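You operate a simulated robot arm through the tools that you are given. There is no shell and no other tool. Be economical: measure what you need, move in short steps, check, and stop when the job is done.

The job below is to be done with a simulated robot arm. You get a single attempt, and the scene is never put back.

JOB
The air is too dry: mist it up to 90 per cent.
Fine: shut the vent, set the damp dial, and shut the mist valve when the gauge is there.

It is judged by the outcome, as a careful person would: the job done as asked, and still so three seconds after it is handed in. It fails if anything else is knocked over, pushed out of place, dropped, spilled or broken.

ROBOT AND FRAMES
A 7-joint arm with a two-finger parallel gripper, fixed in place. Base frame: the origin is at the foot of the arm, x ahead of it, y to its left, z up. Readings come in mm, rad, newtons and seconds.
With the tool pointing down near the work surface it reaches from about 220 to 740 mm from the base axis. Its first joint turns from -2.897 to 2.897 rad. Payload 1.57 kg.
Tool frame: the origin (TCP) lies between the finger pads and is the grasp point; the fingertips stand 30 mm ahead of it; z points along the fingers, y is the line along which they close. Largest opening 110 mm; finger width 24, thickness 12; the body of the gripper, 48 by 112 mm, starts 78 mm behind the TCP.
Orientation is told as [roll, pitch, yaw] about the base's x, y, z axes, in that order, counted from this pose: with the fingers straight down and closing along the base's y, the tool's x points along the base's -x, its y along +y and its z along -z.

CONTROLS
- The arm moves only by the tool move_arm. Its argument "steps" is a list that holds one entry, the list of rows, each a list of 6 numbers: the shift along the base's x, y, z in units of 20 mm (1.0 is 20 mm), then the turn, a rotation vector about the base's x, y, z in units of 6 degrees (1.0 is 6 degrees). In form: [[[dx, dy, dz, rx, ry, rz], ...]]. A call has 1 to 8 rows; each row shifts and turns the commanded pose from where the row before left it. "hand" is the closure in counts, from 0 (fully open) to 255 (shut), set as the call begins (left out, the last holds). A call with a number of a shift or a turn outside -1 to 1 is refused whole. Rows are played at 5 a second. More than 50 mm and 0.15 rad between two rows, or a gripper value outside its range, and nothing of the call is played. A pose out of reach is approached as far as the arm can. The call stops where the force on the tool passes 40 N (or 10 N more than at its start, if that is more) or the arm is blocked; 0.2 s more then pass. The fingers move at their own pace (about 45 mm/s each) and stop on an object; they squeeze with about 42 N. The grip force told is the motor's: it shows also when the fingers shut on nothing. Time passes only in rows, and 0.2 s behind the last, so rows that do not move let the fingers close. It gives the time, the measured TCP pose, the force on the tool (base axes), the opening and the grip force at its end, in the units of the frame above (readings bear some noise), and new pictures: "show" is both (left out), scene, wrist or none.
- Cameras (640 x 400 px; columns grow to the right, rows downward): "scene" is fixed at [218.2, 499.9, 1830.7]; the picture's right is [-0.61, -0.80, 0.00], its down [-0.72, 0.55, -0.42] and it looks along [0.33, -0.25, -0.91] (base axes); focal length 214 px, centre (320, 200). "wrist" rides on the gripper at [70, 16, -141] in the tool frame; the picture's right is [-0.23, 0.97, 0.00], its down [-0.85, -0.20, -0.48] and it looks along [-0.47, -0.11, 0.88] (tool axes); focal length 222 px, centre (320, 200). There is no depth. A picture from a camera that has moved, and an enlarged one, comes with that camera's place and axes in the base frame and with its lens.
- raise_lower(by): slides the trunk up (or, below 0, down) by that many mm; the arm rides with it, the base frame stays. It gives what a move gives, with no picture.
- zoom(camera, box): a new picture of the part [left, top, right, bottom] of that camera's present view, enlarged. It takes no simulated time.
- job_done(): hands the job in; it is judged then, once.

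Work in short steps. Places have to be worked out from the pictures, the camera data and where the tool is seen: move nearer, look again, correct. Check each grasp and each placing, and mend what went wrong. You have 120 turns and 200 pictures in all, those below and enlarged ones among them. Open the gripper and draw the arm clear of the work before you hand the job in, unless the task says otherwise; then end with one line.

The tools are called after "Request:" as a command line: name --argument value ..., lists and objects as JSON in quotes. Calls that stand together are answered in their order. move_arm: Moves the arm, as the interface text tells. Its arguments: {"type":"object","properties":{"steps":{"type":"array","items":{"type":"array","items":{"type":"array","items":{"type":"number"}}}},"hand":{"type":"number"},"show":{"type":"string","enum":["both","scene","wrist","none"]}},"required":["steps"]} The other tools are called the same way: raise_lower (by) slides the trunk up or down; zoom (camera, box) takes an enlarged picture of a part of a camera's view; job_done () hands the job in.

At the start:

```text
t: 0.0
tool_pos: [393.9, 197.0, 1439.0]
orientation: [0.0, 0.001, 0.0]
wrist_force: [1.0, -0.8, 0.5]
gripper_width: 110.3
grip_force: 0.0
trunk travel left (down, up): [-590.0, 0.0]
```

scene: 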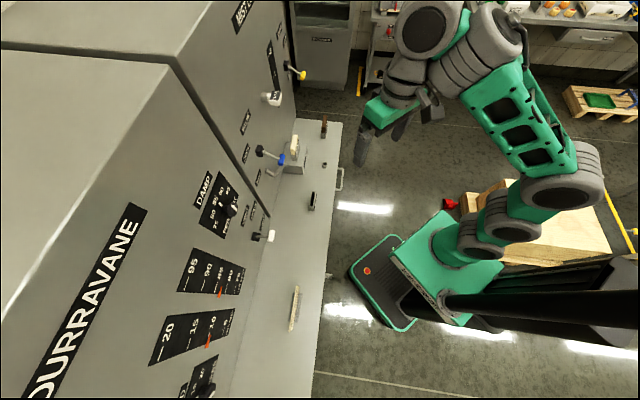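
wrist: 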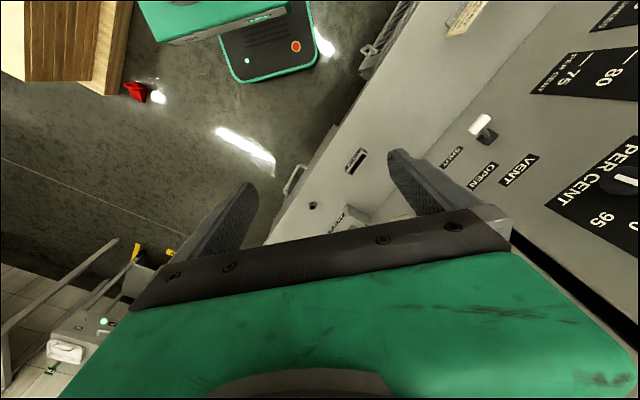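

The panel fills the left of the scene; I'll enlarge the dials, levers and labels first.

Request:
zoom --camera "scene" --box '[180, 120, 340, 220]'

Request:
zoom --camera "scene" --box '[140, 180, 340, 400]'

Request:
zoom --camera "scene" --box '[220, 0, 380, 130]'

Request:
zoom --camera "wrist" --box '[400, 0, 640, 250]'

```text
4.00 times, centred on (260, 170) of scene
camera zoom: at [218.2, 499.9, 1830.7], right [-0.61, -0.8, 0.0], down [-0.72, 0.55, -0.42], along [0.33, -0.25, -0.91], focal length 858 px, centre (560, 320)
```

zoom: 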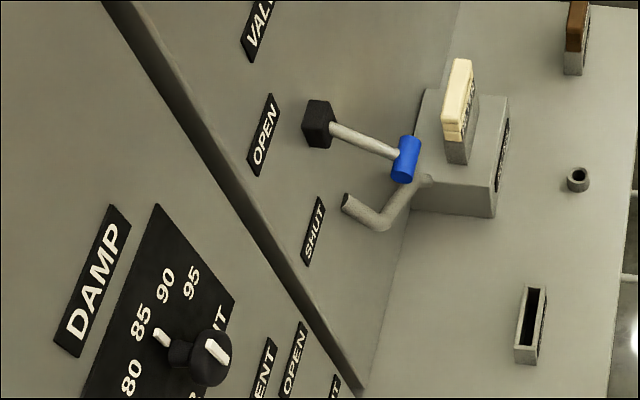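

```text
1.82 times, centred on (240, 290) of scene
camera zoom: at [218.2, 499.9, 1830.7], right [-0.61, -0.8, 0.0], down [-0.72, 0.55, -0.42], along [0.33, -0.25, -0.91], focal length 390 px, centre (466, 36)
```

zoom: 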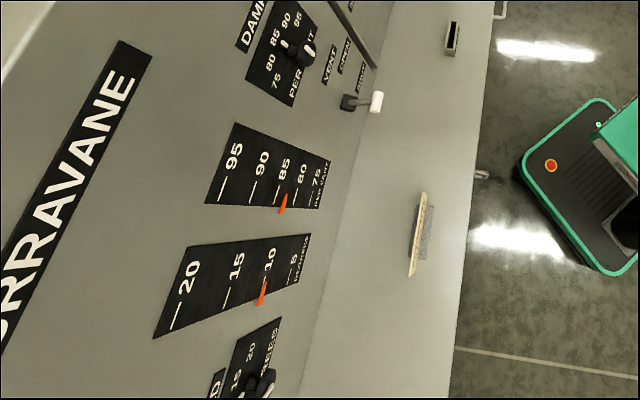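

```text
3.08 times, centred on (300, 65) of scene
camera zoom: at [218.2, 499.9, 1830.7], right [-0.61, -0.8, 0.0], down [-0.72, 0.55, -0.42], along [0.33, -0.25, -0.91], focal length 660 px, centre (382, 615)
```

zoom: 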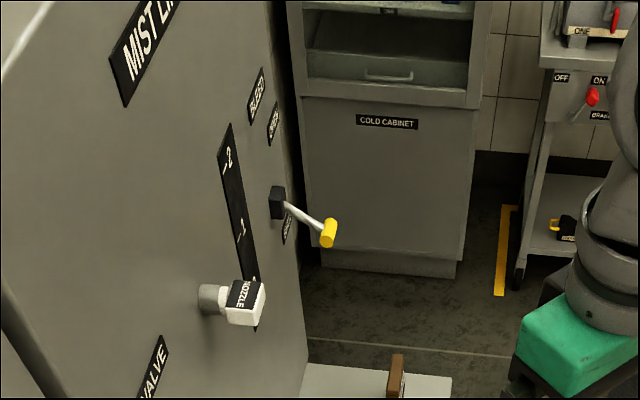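

```text
1.60 times, centred on (520, 125) of wrist
camera zoom: at [322.7, 213.6, 1581.4], right [0.23, 0.97, 0.0], down [0.85, -0.2, 0.48], along [0.47, -0.11, -0.88], focal length 355 px, centre (0, 320)
```

zoom: 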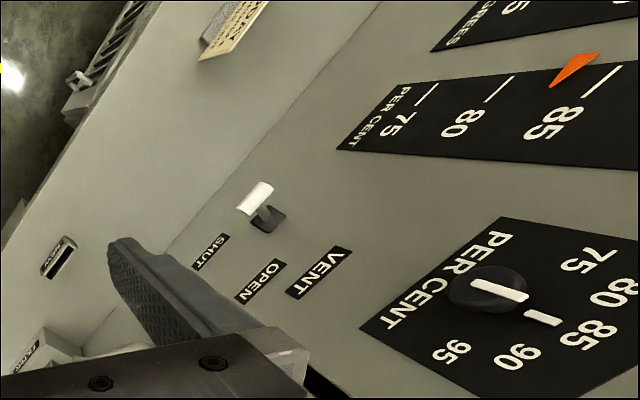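

The panel appears to be a vertical plane at 45° (normal ≈ (0.707, 0.707), about 780 mm out). I turn the tool toward it, starting with yaw, for a square-on look.

Request:
move_arm --steps '[[[0, 0, 0, 0, 0, 1], [0, 0, 0, 0, 0, 1], [0, 0, 0, 0, 0, 1], [0, 0, 0, 0, 0, 1], [0, 0, 0, 0, 0, 1], [0, 0, 0, 0, 0, 1], [0, 0, 0, 0, 0, 1], [0, 0, 0, 0, 0, 0.5]]]' --show "none"

Request:
raise_lower --by -250

```text
t: 1.0
tool_pos: [394.6, 197.9, 1440.8]
orientation: [0.0, -0.008, 0.387]
wrist_force: [5.1, 3.8, -9.1]
gripper_width: 110.2
grip_force: 0.0
trunk travel left (down, up): [-590.0, 0.0]
stopped in row 5: the force on the tool passed its limit (the readings are from after the stop); the commanded pose is now the measured one
```

```text
t: 3.6
tool_pos: [393.9, 198.2, 1189.6]
orientation: [0.003, -0.007, 0.385]
wrist_force: [4.6, 9.8, -12.3]
gripper_width: 110.1
grip_force: 0.0
trunk travel left (down, up): [-340.0, 250.0]
```

The yaw stopped at 22° on force, although nothing should be nearby. I'll look before continuing.

Request:
move_arm --steps '[[[0, 0, 0, 0, 0, 0]]]'

```text
t: 4.0
tool_pos: [393.9, 198.0, 1189.9]
orientation: [0.003, -0.007, 0.385]
wrist_force: [2.8, 8.6, -12.9]
gripper_width: 110.1
grip_force: 0.0
trunk travel left (down, up): [-340.0, 250.0]
camera wrist: at [322.0, 186.2, 1331.2], right [-0.16, 0.99, 0.0], down [0.86, 0.13, 0.48], along [0.48, 0.08, -0.87], focal length 222 px, centre (320, 200)
```

scene: 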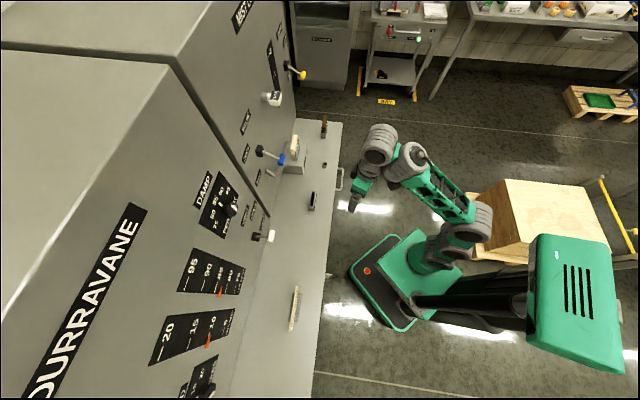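
wrist: 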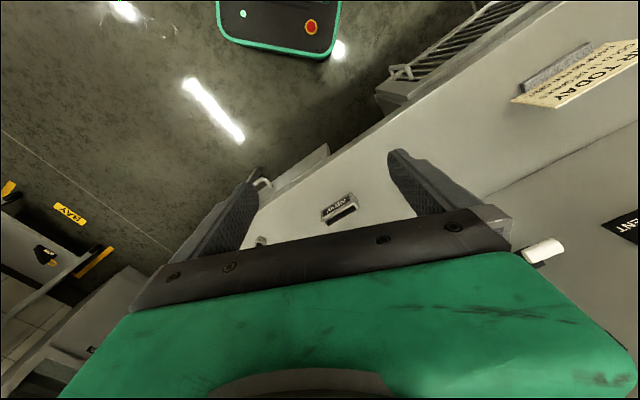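

No obstacle is visible, so a wrist joint limit is likely. I'll tilt toward the panel first while moving outward slightly.

Request:
move_arm --steps '[[[0.3, 0.3, 0, 0.9, -0.9, 0], [0.3, 0.3, 0, 0.9, -0.9, 0], [0.3, 0.3, 0, 0.9, -0.9, 0], [0.3, 0.3, 0, 0.9, -0.9, 0], [0.3, 0.3, 0, 0.9, -0.9, 0], [0.3, 0.3, 0, 0.9, -0.9, 0]]]' --show "none"

```text
t: 5.4
tool_pos: [408.9, 227.6, 1224.3]
orientation: [0.368, -0.714, 0.246]
wrist_force: [0.6, 0.3, -0.4]
gripper_width: 110.1
grip_force: 0.1
out of reach, approached as far as the arm can: row 6
trunk travel left (down, up): [-340.0, 250.0]
```

The reach limit suggests the wrist roll is at its end; I roll the tool the other way about its own axis so the fingers will close vertically when facing the panel.

Request:
move_arm --steps '[[[0, 0, 0, 0.65, 0.65, -0.92], [0, 0, 0, 0.65, 0.65, -0.92], [0, 0, 0, 0.65, 0.65, -0.92], [0, 0, 0, 0.65, 0.65, -0.92], [0, 0, 0, 0.65, 0.65, -0.92], [0, 0, 0, 0.65, 0.65, -0.92], [0, 0, 0, 0.65, 0.65, -0.92], [0, 0, 0, 0.65, 0.65, -0.92]]]'

```text
t: 7.2
tool_pos: [404.6, 226.5, 1229.0]
orientation: [0.79, -0.073, -0.745]
wrist_force: [0.3, 0.8, 0.0]
gripper_width: 109.7
grip_force: 0.1
out of reach, approached as far as the arm can: row 1
trunk travel left (down, up): [-340.0, 250.0]
camera wrist: at [286.6, 214.4, 1335.3], right [0.59, 0.38, 0.71], down [0.29, -0.92, 0.25], along [0.75, 0.05, -0.66], focal length 222 px, centre (320, 200)
```

scene: 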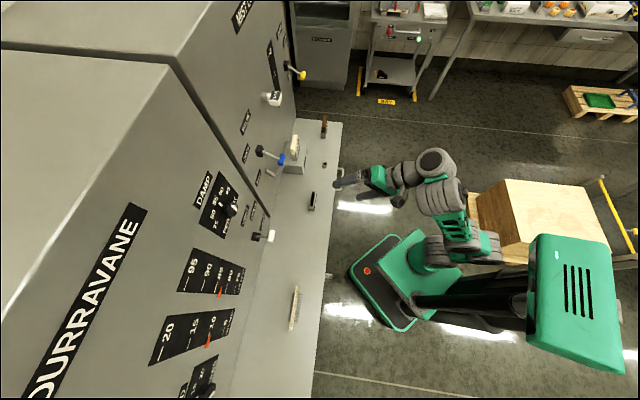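
wrist: 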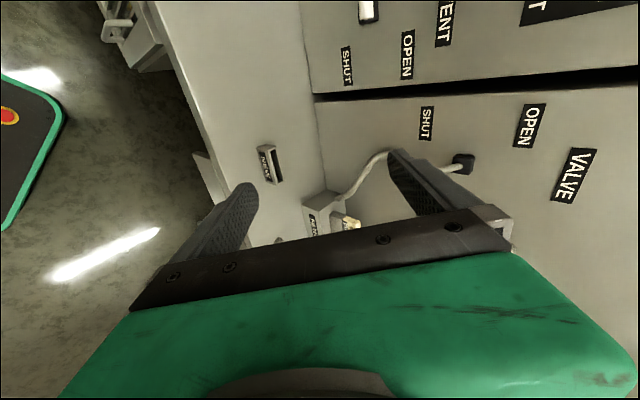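

The roll worked and the vent and valve labels are visible. I continue tilting toward horizontal and move outward.

Request:
move_arm --steps '[[[0.3, 0.3, 0, 0.9, -0.9, 0], [0.3, 0.3, 0, 0.9, -0.9, 0], [0.3, 0.3, 0, 0.9, -0.9, 0], [0.3, 0.3, 0, 0.9, -0.9, 0], [0.3, 0.3, 0, 0.9, -0.9, 0], [0.3, 0.3, 0, 0.9, -0.9, 0]]]'

```text
t: 8.6
tool_pos: [312.6, 279.6, 1433.6]
orientation: [1.622, -0.054, -0.824]
wrist_force: [0.0, -0.9, 0.2]
gripper_width: 110.1
grip_force: 0.0
out of reach, approached as far as the arm can: row 1, 2, 3, 4, 5, 6
trunk travel left (down, up): [-340.0, 250.0]
camera wrist: at [159.8, 234.2, 1438.3], right [0.08, -0.16, 0.98], down [0.24, -0.95, -0.18], along [0.97, 0.26, -0.04], focal length 222 px, centre (320, 200)
```

scene: 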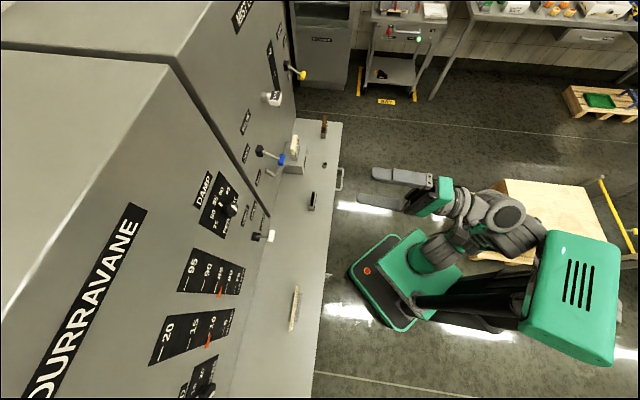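
wrist: 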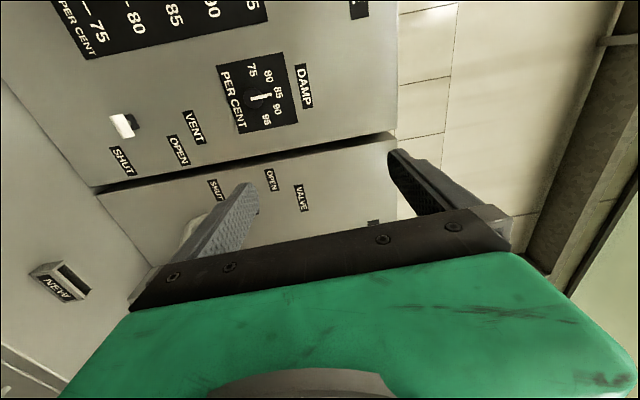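

Orientation is now facing the panel, but the arm rose. I move outward and down to see what this posture can reach.

Request:
move_arm --steps '[[[0.8, 0.8, 0, 0, 0, 0], [0.8, 0.8, 0, 0, 0, 0], [0.8, 0.8, 0, 0, 0, 0], [0.8, 0.8, 0, 0, 0, 0], [0.8, 0.8, 0, 0, 0, 0]]]'

```text
t: 9.8
tool_pos: [391.2, 382.8, 1418.2]
orientation: [1.593, -0.083, -0.809]
wrist_force: [-0.3, 0.2, 0.1]
gripper_width: 109.9
grip_force: 0.0
trunk travel left (down, up): [-340.0, 250.0]
camera wrist: at [239.7, 334.2, 1425.3], right [0.09, -0.12, 0.99], down [0.26, -0.96, -0.14], along [0.96, 0.27, -0.05], focal length 222 px, centre (320, 200)
```

scene: 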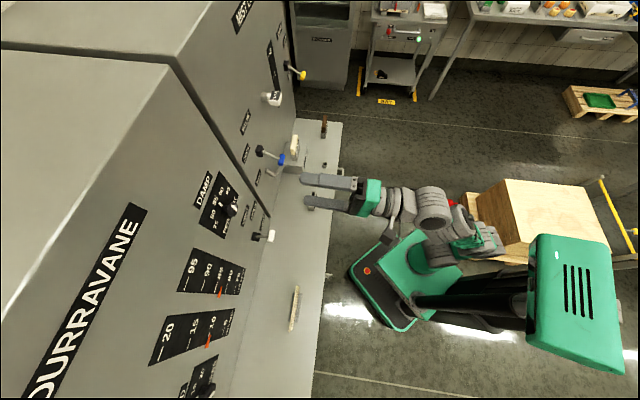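
wrist: 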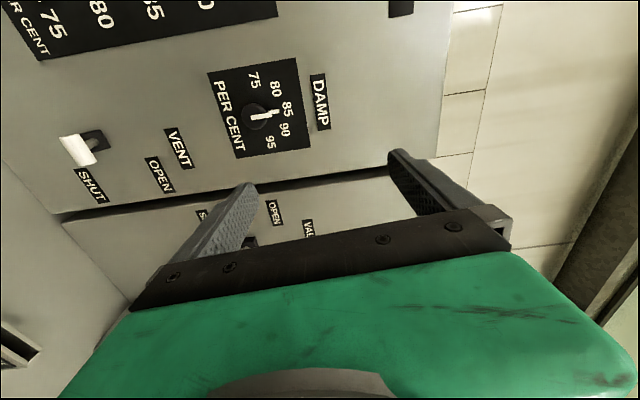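

The lever, dial and labels are clear here. I zoom into them.

Request:
zoom --camera "wrist" --box '[30, 40, 350, 240]'

Request:
raise_lower --by -200

Request:
move_arm --steps '[[[0.3, -0.3, 0, 0, 0, 0]]]'

```text
2.00 times, centred on (190, 140) of wrist
camera zoom: at [239.7, 334.2, 1425.3], right [0.09, -0.12, 0.99], down [0.26, -0.96, -0.14], along [0.96, 0.27, -0.05], focal length 444 px, centre (580, 320)
```

zoom: 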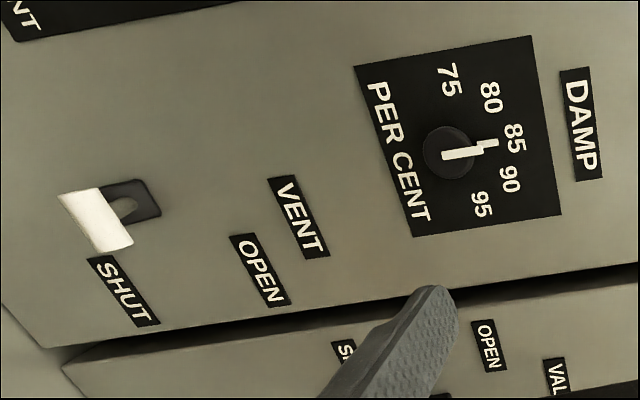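

```text
t: 12.0
tool_pos: [390.9, 379.4, 1217.0]
orientation: [1.594, -0.082, -0.808]
wrist_force: [-0.6, -0.8, -0.5]
gripper_width: 109.9
grip_force: 0.0
trunk travel left (down, up): [-140.0, 450.0]
```

```text
t: 12.4
tool_pos: [396.8, 373.6, 1217.6]
orientation: [1.593, -0.082, -0.808]
wrist_force: [0.9, 0.3, 0.7]
gripper_width: 109.8
grip_force: 0.0
trunk travel left (down, up): [-140.0, 450.0]
camera wrist: at [244.9, 328.0, 1225.2], right [0.09, -0.12, 0.99], down [0.26, -0.96, -0.14], along [0.96, 0.27, -0.05], focal length 222 px, centre (320, 200)
```

scene: 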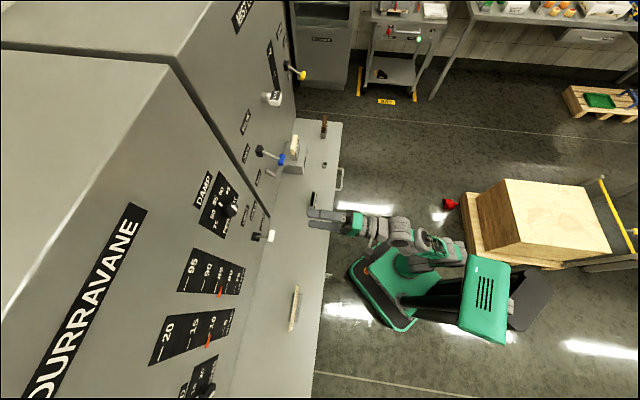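
wrist: 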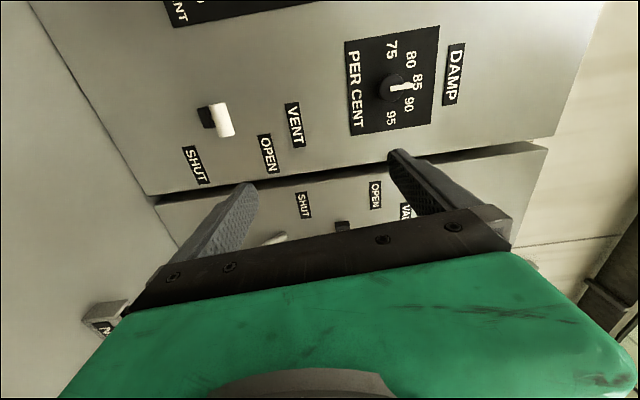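

The vent handle triangulates to about 50 mm above its pivot, so it is open. The mist lever (blue) looks down, i.e. shut. I check the bench items and card in case they matter.

Request:
zoom --camera "scene" --box '[270, 280, 334, 344]'

Request:
zoom --camera "scene" --box '[250, 110, 346, 210]'

Request:
move_arm --steps '[[[0.9, -0.9, 0, 0, 0, 0], [0.9, -0.9, 0, 0, 0, 0], [0.9, -0.9, 0, 0, 0, 0], [0.9, -0.9, 0, 0, 0, 0]]]' --show "wrist"

```text
6.25 times, centred on (302, 312) of scene
camera zoom: at [218.2, 499.9, 1830.7], right [-0.61, -0.8, 0.0], down [-0.72, 0.55, -0.42], along [0.33, -0.25, -0.91], focal length 1340 px, centre (432, -500)
```

zoom: 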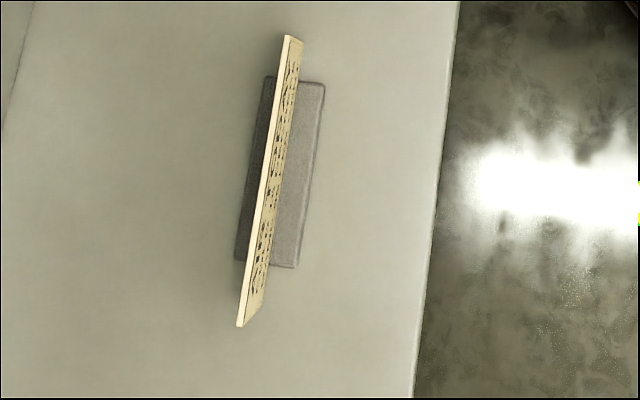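

```text
4.00 times, centred on (298, 160) of scene
camera zoom: at [218.2, 499.9, 1830.7], right [-0.61, -0.8, 0.0], down [-0.72, 0.55, -0.42], along [0.33, -0.25, -0.91], focal length 858 px, centre (408, 360)
```

zoom: 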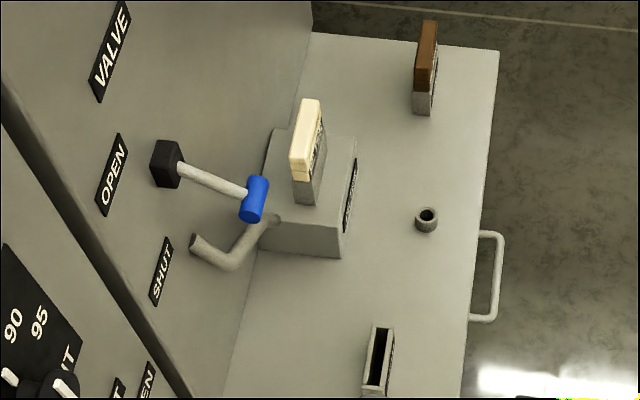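

```text
t: 13.4
tool_pos: [469.6, 303.4, 1215.6]
orientation: [1.593, -0.08, -0.808]
wrist_force: [-0.7, 0.7, 0.9]
gripper_width: 110.0
grip_force: 0.0
trunk travel left (down, up): [-140.0, 450.0]
camera wrist: at [317.6, 256.2, 1224.6], right [0.09, -0.12, 0.99], down [0.26, -0.96, -0.14], along [0.96, 0.27, -0.05], focal length 222 px, centre (320, 200)
```

wrist: 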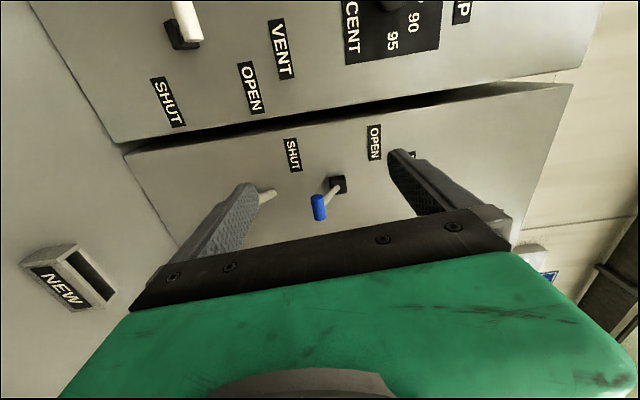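

The blue mist valve handle hangs below its pivot, so it's shut. I slide left along the panel to read the card on the bench and view the gauges.

Request:
move_arm --steps '[[[-1, 1, 0, 0, 0, 0], [-1, 1, 0, 0, 0, 0], [-1, 1, 0, 0, 0, 0], [-1, 1, 0, 0, 0, 0], [-1, 1, 0, 0, 0, 0], [-1, 1, 0, 0, 0, 0], [-1, 1, 0, 0, 0, 0], [-1, 1, 0, 0, 0, 0]]]' --show "none"

Request:
move_arm --steps '[[[-1, 1, 0, 0, 0, 0], [-1, 1, 0, 0, 0, 0], [-1, 1, 0, 0, 0, 0]]]' --show "wrist"

```text
t: 15.2
tool_pos: [307.0, 462.6, 1216.7]
orientation: [1.594, -0.083, -0.808]
wrist_force: [-0.1, 0.5, 0.2]
gripper_width: 110.1
grip_force: 0.1
trunk travel left (down, up): [-140.0, 450.0]
```

```text
t: 16.0
tool_pos: [248.1, 522.2, 1219.0]
orientation: [1.594, -0.081, -0.808]
wrist_force: [0.6, 0.1, 0.3]
gripper_width: 110.3
grip_force: 0.1
trunk travel left (down, up): [-140.0, 450.0]
camera wrist: at [96.9, 475.1, 1226.4], right [0.09, -0.12, 0.99], down [0.26, -0.96, -0.14], along [0.96, 0.27, -0.05], focal length 222 px, centre (320, 200)
```

wrist: 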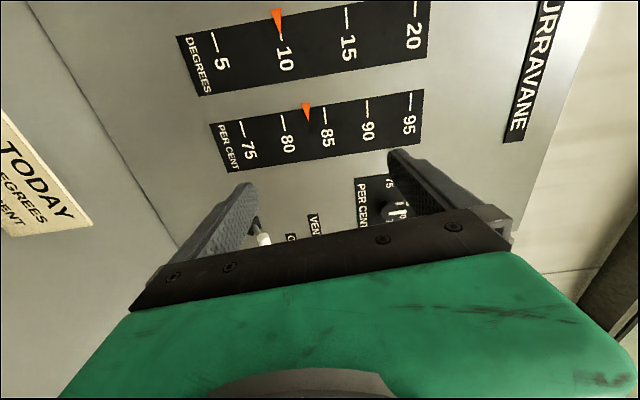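

The gauge reads about 83. The card is cut off, so I lower a bit.

Request:
move_arm --steps '[[[0, 0, -1, 0, 0, 0], [0, 0, -1, 0, 0, 0], [0, 0, -1, 0, 0, 0], [0, 0, -1, 0, 0, 0], [0, 0, -1, 0, 0, 0], [0, 0, -1, 0, 0, 0]]]' --show "wrist"

```text
t: 17.4
tool_pos: [248.5, 520.1, 1098.5]
orientation: [1.595, -0.08, -0.808]
wrist_force: [-0.9, -0.7, 0.4]
gripper_width: 110.0
grip_force: 0.1
trunk travel left (down, up): [-140.0, 450.0]
camera wrist: at [97.1, 474.3, 1106.0], right [0.09, -0.12, 0.99], down [0.26, -0.96, -0.14], along [0.96, 0.27, -0.05], focal length 222 px, centre (320, 200)
```

wrist: 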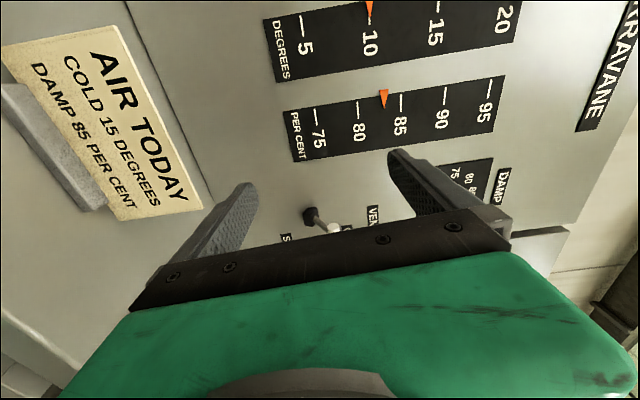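

The card says 85, but the job asks for 90. Next I close the fingers and go to a spot above and left of the vent handle, in front of the panel.

Request:
move_arm --steps '[[[0, 0, 1, 0, 0, 0], [0, 0, 1, 0, 0, 0], [0.95, -0.95, 0.6, 0, 0, 0], [0.95, -0.95, 0, 0, 0, 0], [0.95, -0.95, 0, 0, 0, 0], [0.95, -0.95, 0, 0, 0, 0], [0.95, -0.95, 0, 0, 0, 0], [0.95, -0.95, 0, 0, 0, 0]]]' --hand 255

```text
t: 19.2
tool_pos: [362.1, 408.1, 1151.0]
orientation: [1.593, -0.083, -0.807]
wrist_force: [-0.4, 0.1, 0.3]
gripper_width: 0.0
grip_force: 21.3
trunk travel left (down, up): [-140.0, 450.0]
camera wrist: at [211.0, 360.9, 1158.5], right [0.09, -0.12, 0.99], down [0.26, -0.96, -0.14], along [0.96, 0.27, -0.05], focal length 222 px, centre (320, 200)
```

scene: 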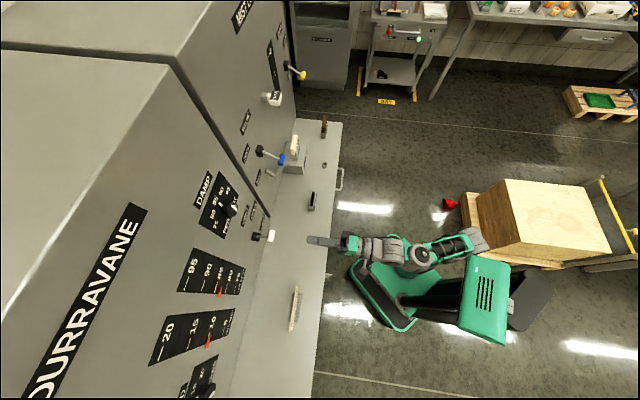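
wrist: 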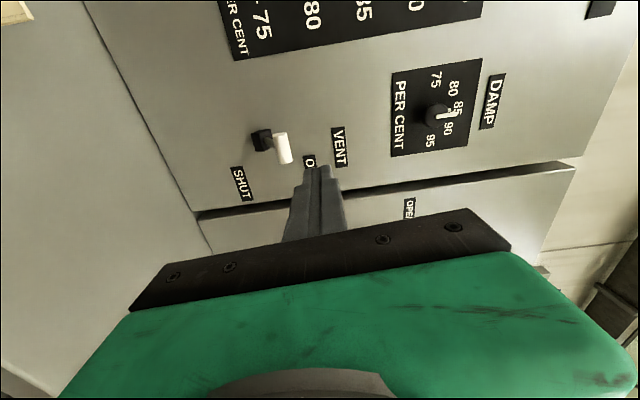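

The handle re-checks to (s −28, n 699, z 1104). I advance above it with 20 mm or so clearance.

Request:
move_arm --steps '[[[1, 1, 0, 0, 0, 0], [1, 1, 0, 0, 0, 0], [1, 1, 0, 0, 0, 0], [1, 1, 0, 0, 0, 0], [1, 1, 0, 0, 0, 0]]]'

```text
t: 20.4
tool_pos: [465.6, 506.9, 1150.2]
orientation: [1.594, -0.081, -0.808]
wrist_force: [-0.4, -0.2, -0.2]
gripper_width: 0.0
grip_force: 21.4
trunk travel left (down, up): [-140.0, 450.0]
camera wrist: at [311.3, 460.5, 1157.9], right [0.08, -0.12, 0.99], down [0.26, -0.96, -0.14], along [0.96, 0.27, -0.05], focal length 222 px, centre (320, 200)
```

scene: 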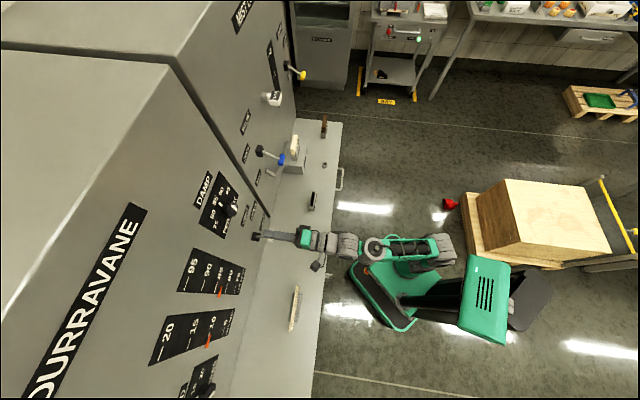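
wrist: 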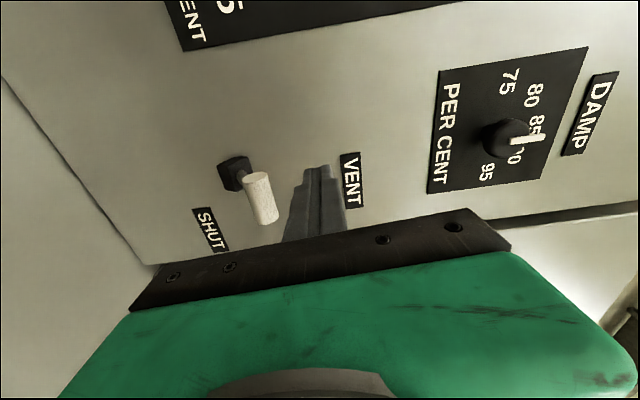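

The fingers sit just above the handle. I press down in small rows, watching force.

Request:
move_arm --steps '[[[0, 0, -0.8, 0, 0, 0], [0, 0, -0.8, 0, 0, 0], [0, 0, -0.8, 0, 0, 0], [0, 0, -0.8, 0, 0, 0], [0, 0, -0.8, 0, 0, 0], [0, 0, -0.8, 0, 0, 0]]]'

```text
t: 21.8
tool_pos: [463.0, 508.4, 1053.5]
orientation: [1.592, -0.082, -0.807]
wrist_force: [0.5, -0.4, 0.4]
gripper_width: 0.1
grip_force: 21.4
trunk travel left (down, up): [-140.0, 450.0]
camera wrist: at [310.9, 462.0, 1062.0], right [0.09, -0.12, 0.99], down [0.26, -0.96, -0.14], along [0.96, 0.27, -0.05], focal length 222 px, centre (320, 200)
```

scene: 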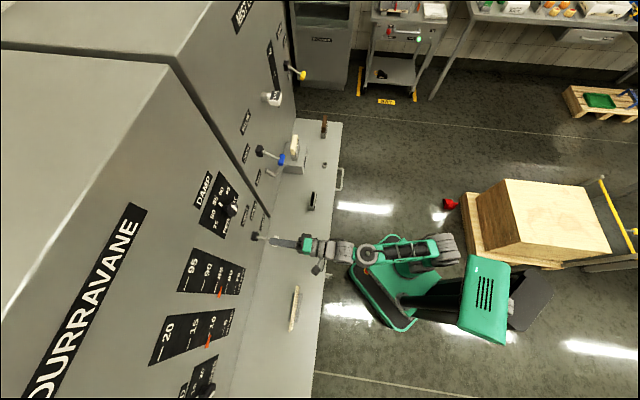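
wrist: 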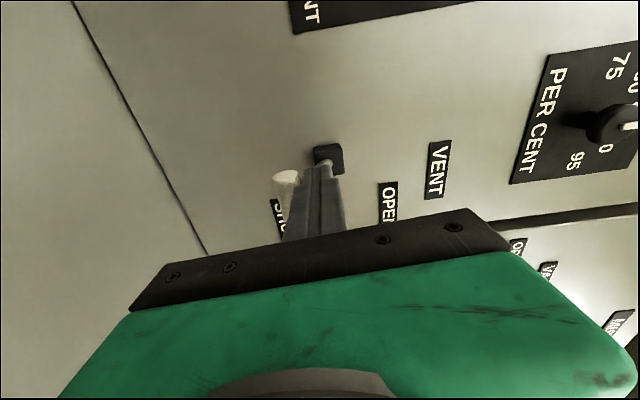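

The lever has gone below the fingers with no resisting force. I press a bit further to be sure it's at its stop.

Request:
move_arm --steps '[[[0, 0, -0.6, 0, 0, 0], [0, 0, -0.5, 0, 0, 0], [0, 0, -0.4, 0, 0, 0]]]' --show "wrist"

```text
t: 22.5
tool_pos: [459.5, 505.1, 1047.4]
orientation: [1.629, -0.074, -0.811]
wrist_force: [-5.2, -3.2, 6.8]
gripper_width: 0.0
grip_force: 21.2
trunk travel left (down, up): [-140.0, 450.0]
stopped in row 3: the force on the tool passed its limit (the readings are from after the stop); the commanded pose is now the measured one
camera wrist: at [308.1, 458.6, 1050.6], right [0.07, -0.15, 0.99], down [0.26, -0.95, -0.16], along [0.96, 0.27, -0.02], focal length 222 px, centre (320, 200)
```

wrist: 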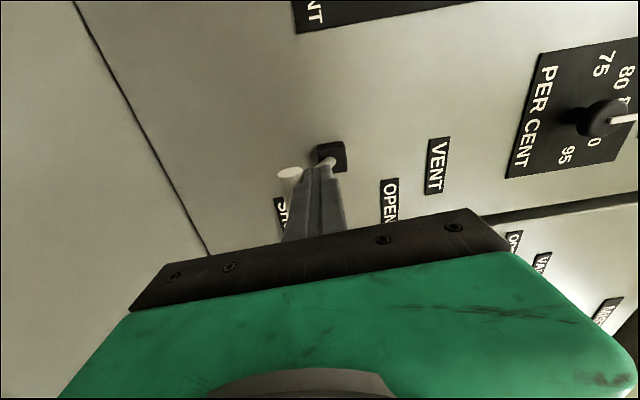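

The stop is reached (force rose), so the vent is shut. I lift slightly, withdraw, then raise the trunk toward the damp dial.

Request:
move_arm --steps '[[[0, 0, 1, -0.2, 0.2, 0], [-1, -1, 0, 0, 0, 0], [-1, -1, 0, 0, 0, 0], [-1, -1, 0, 0, 0, 0], [-1, -1, 0, 0, 0, 0], [-1, -1, 0, 0, 0, 0]]]' --show "none"

Request:
raise_lower --by 220

Request:
move_arm --steps '[[[0, 0, 0, 0, 0, 0]]]'

```text
t: 23.9
tool_pos: [363.0, 407.6, 1063.6]
orientation: [1.592, -0.077, -0.808]
wrist_force: [0.7, -0.4, -0.3]
gripper_width: 0.0
grip_force: 21.5
trunk travel left (down, up): [-140.0, 450.0]
```

```text
t: 26.2
tool_pos: [363.7, 407.5, 1284.6]
orientation: [1.593, -0.077, -0.807]
wrist_force: [0.4, 0.1, 0.8]
gripper_width: 0.2
grip_force: 21.5
trunk travel left (down, up): [-360.0, 230.0]
```

```text
t: 26.6
tool_pos: [363.7, 407.4, 1284.1]
orientation: [1.593, -0.076, -0.807]
wrist_force: [0.1, -0.5, -0.7]
gripper_width: 0.3
grip_force: 21.4
trunk travel left (down, up): [-360.0, 230.0]
camera wrist: at [211.2, 360.7, 1291.6], right [0.09, -0.12, 0.99], down [0.26, -0.96, -0.14], along [0.96, 0.27, -0.05], focal length 222 px, centre (320, 200)
```

scene: 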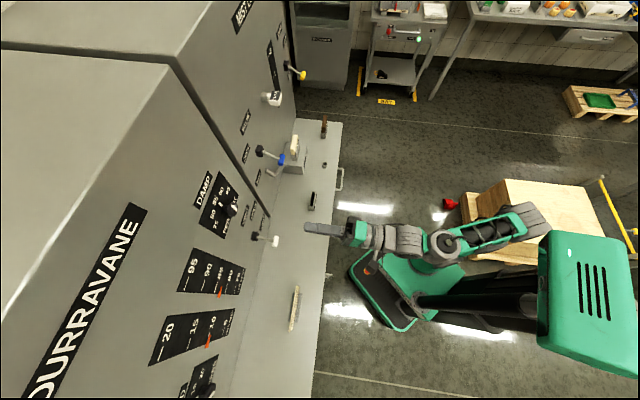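
wrist: 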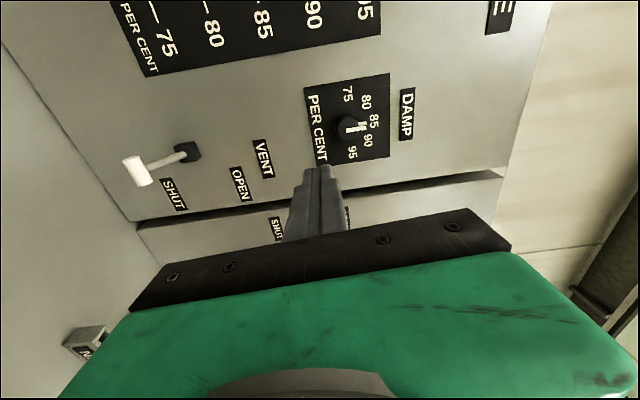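

The vent lever is now down at SHUT. I enlarge the dial.

Request:
zoom --camera "wrist" --box '[290, 60, 430, 180]'

Request:
zoom --camera "scene" --box '[190, 165, 262, 245]'

```text
3.33 times, centred on (360, 120) of wrist
camera zoom: at [211.2, 360.7, 1291.6], right [0.09, -0.12, 0.99], down [0.26, -0.96, -0.14], along [0.96, 0.27, -0.05], focal length 740 px, centre (187, 467)
```

zoom: 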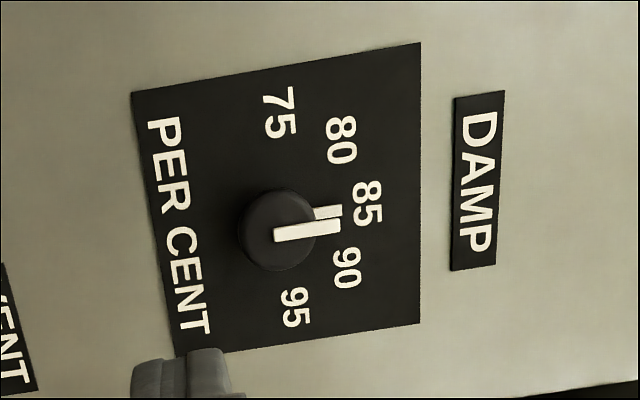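

```text
5.00 times, centred on (226, 205) of scene
camera zoom: at [218.2, 499.9, 1830.7], right [-0.61, -0.8, 0.0], down [-0.72, 0.55, -0.42], along [0.33, -0.25, -0.91], focal length 1072 px, centre (790, 175)
```

zoom: 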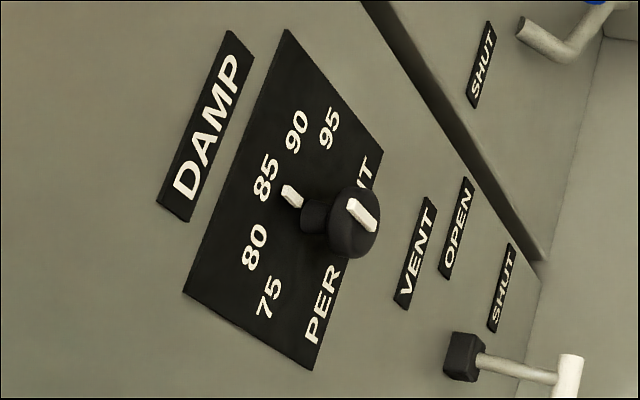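

The dial numbers fit a circle centred at s −28, z 1331, with 40° per 5 %; the knob disc (~35 mm) faces out at n ≈ 749. I open to about 60 mm and approach in line with it.

Request:
move_arm --steps '[[[0.95, 0.9, 0.59, 0, 0, 0], [0.95, 0.9, 0.59, 0, 0, 0], [0.95, 0.9, 0.59, 0, 0, 0], [0.95, 0.9, 0.58, 0, 0, 0]]]' --hand 105

```text
t: 27.6
tool_pos: [440.0, 480.4, 1330.5]
orientation: [1.592, -0.077, -0.806]
wrist_force: [-0.7, 1.2, -0.2]
gripper_width: 64.7
grip_force: 0.0
trunk travel left (down, up): [-360.0, 230.0]
camera wrist: at [287.6, 433.4, 1339.2], right [0.09, -0.12, 0.99], down [0.26, -0.96, -0.14], along [0.96, 0.27, -0.05], focal length 222 px, centre (320, 200)
```

scene: 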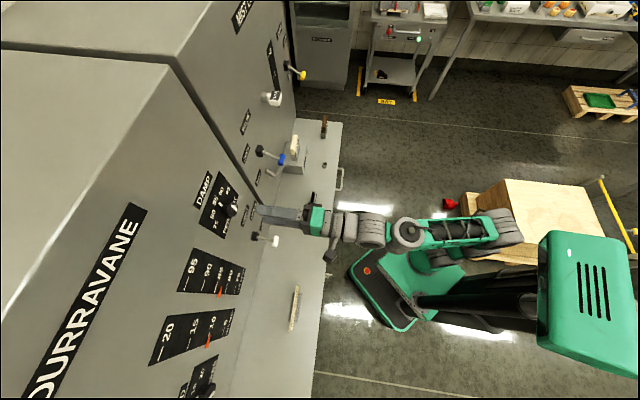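
wrist: 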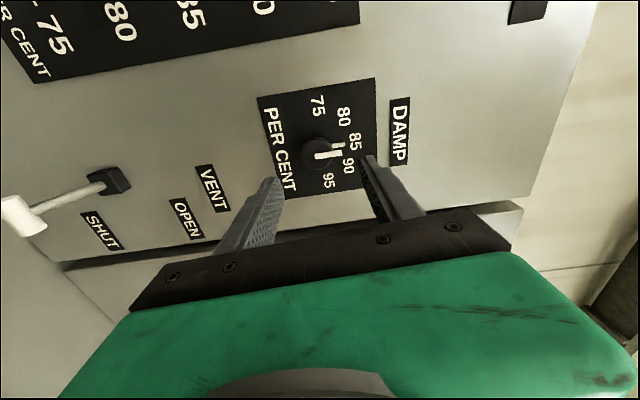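

The knob position re-checks. I advance 77 mm so the pads straddle the knob, then look.

Request:
move_arm --steps '[[[0.9, 0.9, 0, 0, 0, 0], [0.9, 0.9, 0, 0, 0, 0], [0.92, 0.88, 0, 0, 0, 0]]]'

```text
t: 28.4
tool_pos: [493.8, 534.7, 1330.6]
orientation: [1.593, -0.078, -0.81]
wrist_force: [0.9, 0.5, -0.5]
gripper_width: 64.7
grip_force: 0.0
trunk travel left (down, up): [-360.0, 230.0]
camera wrist: at [342.1, 488.4, 1337.5], right [0.09, -0.13, 0.99], down [0.26, -0.96, -0.14], along [0.96, 0.27, -0.05], focal length 222 px, centre (320, 200)
```

scene: 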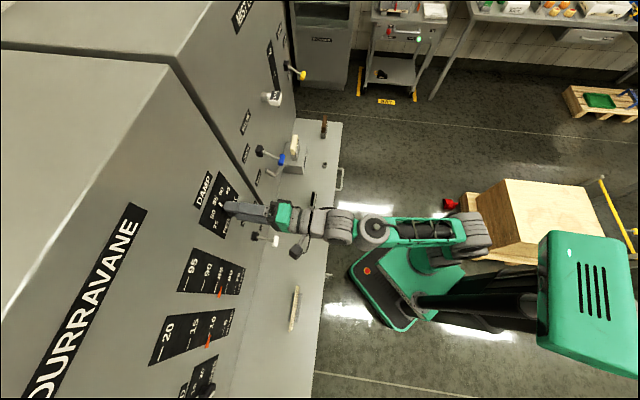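
wrist: 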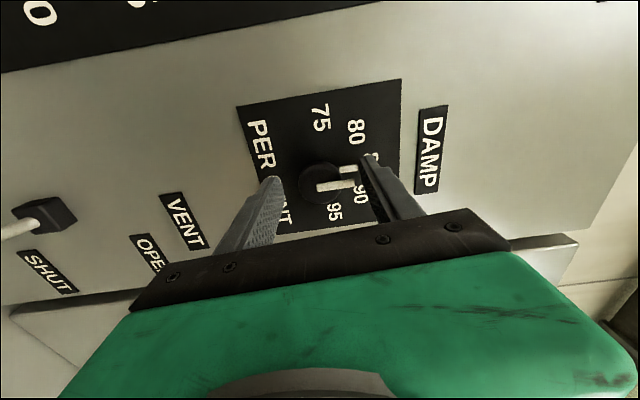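

The knob sits between the pads. I close on it.

Request:
move_arm --steps '[[[0, 0, 0, 0, 0, 0], [0, 0, 0, 0, 0, 0], [0, 0, 0, 0, 0, 0], [0, 0, 0, 0, 0, 0]]]' --hand 255 --show "wrist"

```text
t: 29.4
tool_pos: [494.7, 534.1, 1327.8]
orientation: [1.592, -0.077, -0.81]
wrist_force: [-1.3, -0.3, -2.1]
gripper_width: 35.4
grip_force: 34.0
trunk travel left (down, up): [-360.0, 230.0]
camera wrist: at [341.9, 488.3, 1337.1], right [0.09, -0.12, 0.99], down [0.26, -0.96, -0.14], along [0.96, 0.27, -0.05], focal length 222 px, centre (320, 200)
```

wrist: 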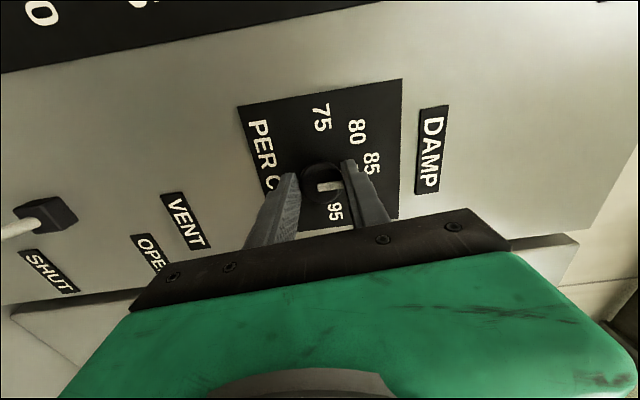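

Gripped at 35 mm, matching the knob. I turn it clockwise (positive about the panel normal), 29° first.

Request:
move_arm --steps '[[[0, 0, 0, 0.6, 0.6, 0], [0, 0, 0, 0.7, 0.7, 0], [0, 0, 0, 0.7, 0.7, 0], [0, 0, 0, 0.7, 0.7, 0], [0, 0, 0, 0.7, 0.7, 0]]]' --show "both"

```text
t: 30.6
tool_pos: [494.8, 534.8, 1331.7]
orientation: [1.583, 0.428, -0.809]
wrist_force: [9.5, 12.7, 10.6]
gripper_width: 35.7
grip_force: 42.2
trunk travel left (down, up): [-360.0, 230.0]
camera wrist: at [351.1, 478.8, 1373.5], right [0.41, -0.45, 0.79], down [0.13, -0.83, -0.54], along [0.9, 0.33, -0.28], focal length 222 px, centre (320, 200)
```

scene: 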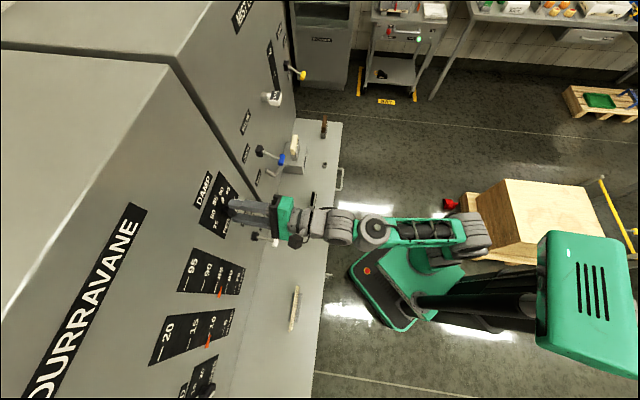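
wrist: 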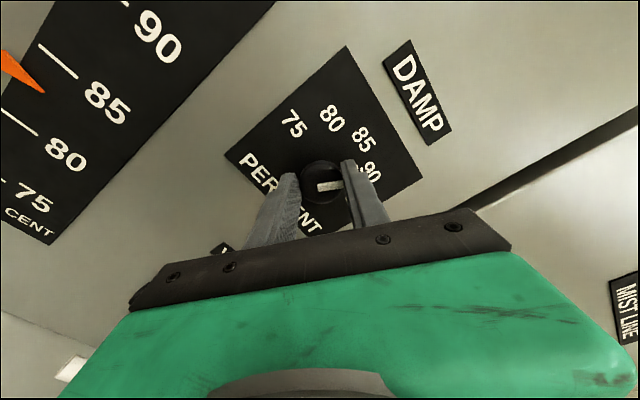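

The knob turns with the hand (29° so far). I add the remaining 11°.

Request:
move_arm --steps '[[[0, 0, 0, 0.65, 0.65, 0], [0, 0, 0, 0.67, 0.67, 0], [0, 0, 0, 0, 0, 0]]]' --show "wrist"

```text
t: 31.4
tool_pos: [493.6, 534.3, 1332.1]
orientation: [1.579, 0.623, -0.809]
wrist_force: [13.2, 16.9, 18.9]
gripper_width: 35.4
grip_force: 42.2
trunk travel left (down, up): [-360.0, 230.0]
camera wrist: at [357.7, 471.7, 1385.0], right [0.51, -0.55, 0.66], down [0.05, -0.75, -0.66], along [0.86, 0.38, -0.35], focal length 222 px, centre (320, 200)
```

wrist: 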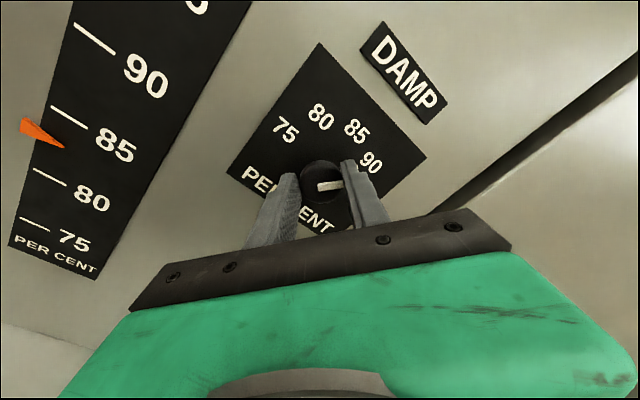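

That is 40° in total. I open and withdraw straight back to check the pointer.

Request:
move_arm --steps '[[[0, 0, 0, 0, 0, 0], [0, 0, 0, 0, 0, 0], [0, 0, 0, 0, 0, 0]]]' --hand 105 --show "none"

Request:
move_arm --steps '[[[-0.9, -0.9, 0, 0, 0, 0], [-0.9, -0.9, 0, -0.7, -0.7, 0], [-0.9, -0.9, 0, -0.7, -0.7, 0], [-0.9, -0.9, 0, -0.7, -0.7, 0], [-0.9, -0.9, 0, -0.7, -0.7, 0], [0, 0, 0, -0.7, -0.7, 0], [0, 0, 0, -0.7, -0.7, 0], [0, 0, 0, -0.5, -0.5, 0]]]'

Request:
zoom --camera "scene" --box '[190, 165, 262, 245]'

Request:
zoom --camera "wrist" --box '[240, 60, 440, 210]'

```text
t: 32.2
tool_pos: [493.4, 532.9, 1329.6]
orientation: [1.574, 0.624, -0.812]
wrist_force: [0.2, 0.0, 0.4]
gripper_width: 64.7
grip_force: 0.0
trunk travel left (down, up): [-360.0, 230.0]
```

```text
t: 34.0
tool_pos: [404.0, 443.7, 1330.8]
orientation: [1.592, -0.075, -0.807]
wrist_force: [-0.2, 0.0, 0.3]
gripper_width: 64.8
grip_force: 0.0
trunk travel left (down, up): [-360.0, 230.0]
camera wrist: at [252.0, 396.6, 1338.3], right [0.09, -0.13, 0.99], down [0.26, -0.96, -0.15], along [0.96, 0.27, -0.05], focal length 222 px, centre (320, 200)
```

scene: 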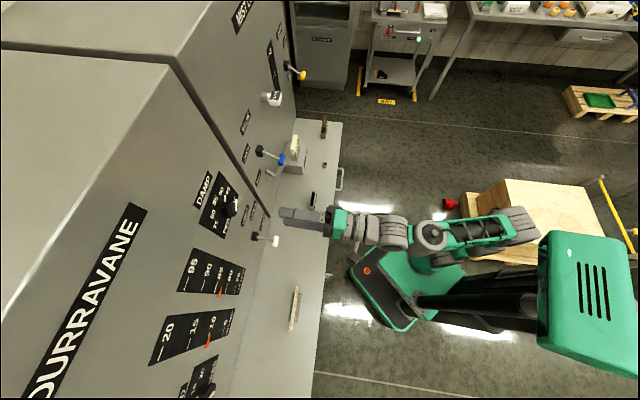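
wrist: 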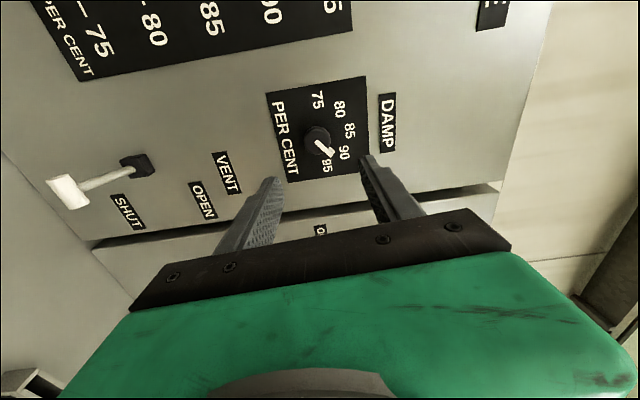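

```text
5.00 times, centred on (226, 205) of scene
camera zoom: at [218.2, 499.9, 1830.7], right [-0.61, -0.8, 0.0], down [-0.72, 0.55, -0.42], along [0.33, -0.25, -0.91], focal length 1072 px, centre (790, 175)
```

zoom: 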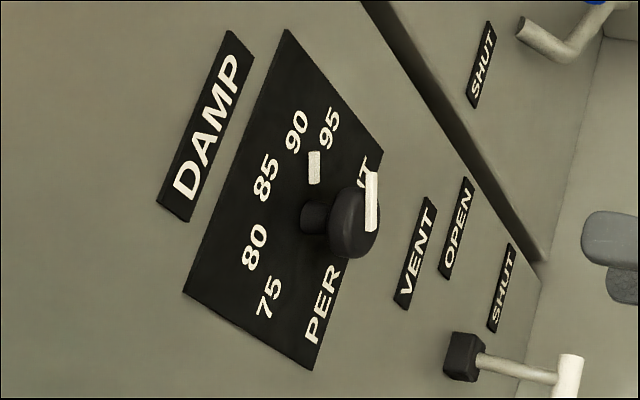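

```text
2.67 times, centred on (340, 135) of wrist
camera zoom: at [252.0, 396.6, 1338.3], right [0.09, -0.13, 0.99], down [0.26, -0.96, -0.15], along [0.96, 0.27, -0.05], focal length 592 px, centre (267, 373)
```

zoom: 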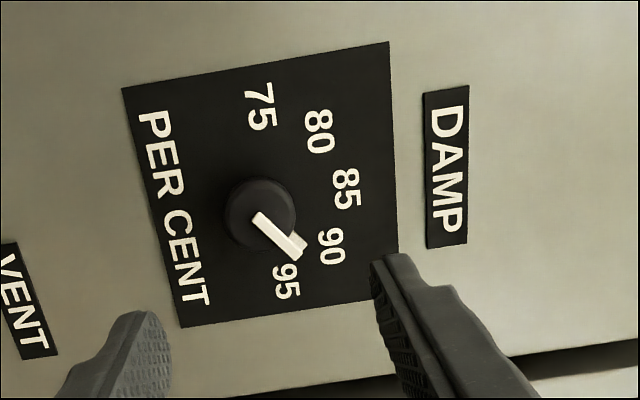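

By my geometry the pointer may sit past 90 (about 52° rather than 40°). I slide sideways for a perpendicular view before correcting.

Request:
move_arm --steps '[[[0.9, -0.9, 0, 0, 0, 0], [0.9, -0.9, 0, 0, 0, 0], [0.8, -0.8, 0, 0, 0, 0]]]' --show "wrist"

Request:
zoom --camera "wrist" --box '[250, 10, 390, 130]'

```text
t: 34.8
tool_pos: [454.3, 392.9, 1330.9]
orientation: [1.595, -0.073, -0.808]
wrist_force: [0.2, 0.3, 0.1]
gripper_width: 65.0
grip_force: 0.1
trunk travel left (down, up): [-360.0, 230.0]
camera wrist: at [303.0, 345.1, 1339.4], right [0.09, -0.13, 0.99], down [0.26, -0.95, -0.15], along [0.96, 0.27, -0.05], focal length 222 px, centre (320, 200)
```

wrist: 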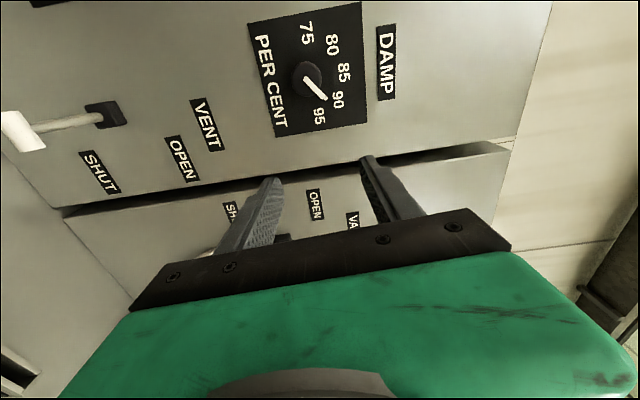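

```text
3.33 times, centred on (320, 70) of wrist
camera zoom: at [303.0, 345.1, 1339.4], right [0.09, -0.13, 0.99], down [0.26, -0.95, -0.15], along [0.96, 0.27, -0.05], focal length 740 px, centre (320, 633)
```

zoom: 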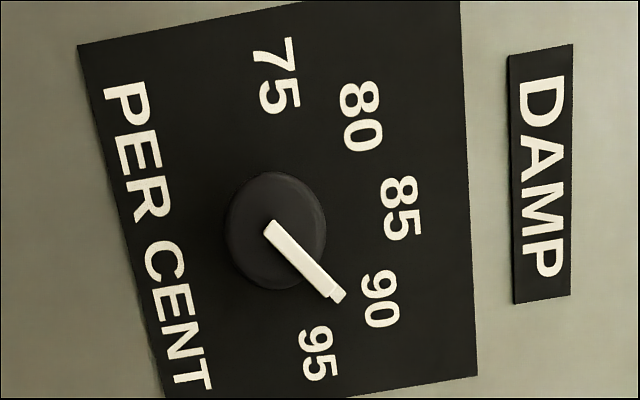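

The pointer sits at about 91.6, so roughly 12° too far. I return in front of the knob to regrip and turn it back slightly.

Request:
move_arm --steps '[[[-0.9, 0.9, 0, 0, 0, 0], [-0.9, 0.9, 0, 0, 0, 0], [-0.8, 0.8, 0, 0, 0, 0], [0.9, 0.9, 0, 0, 0, 0], [0.9, 0.9, 0, 0, 0, 0], [0.9, 0.9, 0, 0, 0, 0], [0.9, 0.9, 0, 0, 0, 0], [0.9, 0.9, 0.05, 0, 0, 0]]]' --show "wrist"

```text
t: 36.6
tool_pos: [492.5, 534.9, 1330.8]
orientation: [1.595, -0.073, -0.808]
wrist_force: [0.2, -0.6, 1.2]
gripper_width: 64.8
grip_force: 0.1
trunk travel left (down, up): [-360.0, 230.0]
camera wrist: at [341.3, 487.9, 1339.8], right [0.09, -0.13, 0.99], down [0.26, -0.95, -0.15], along [0.96, 0.27, -0.05], focal length 222 px, centre (320, 200)
```

wrist: 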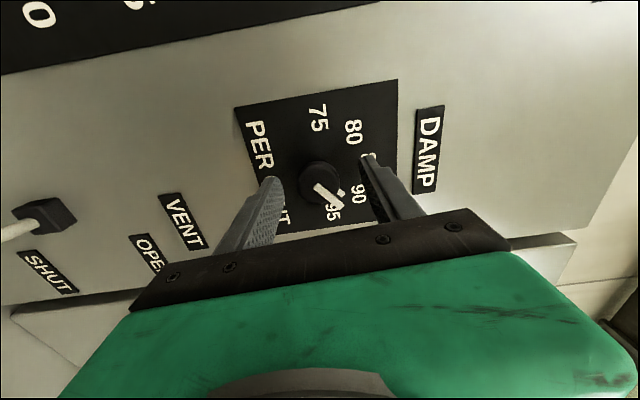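

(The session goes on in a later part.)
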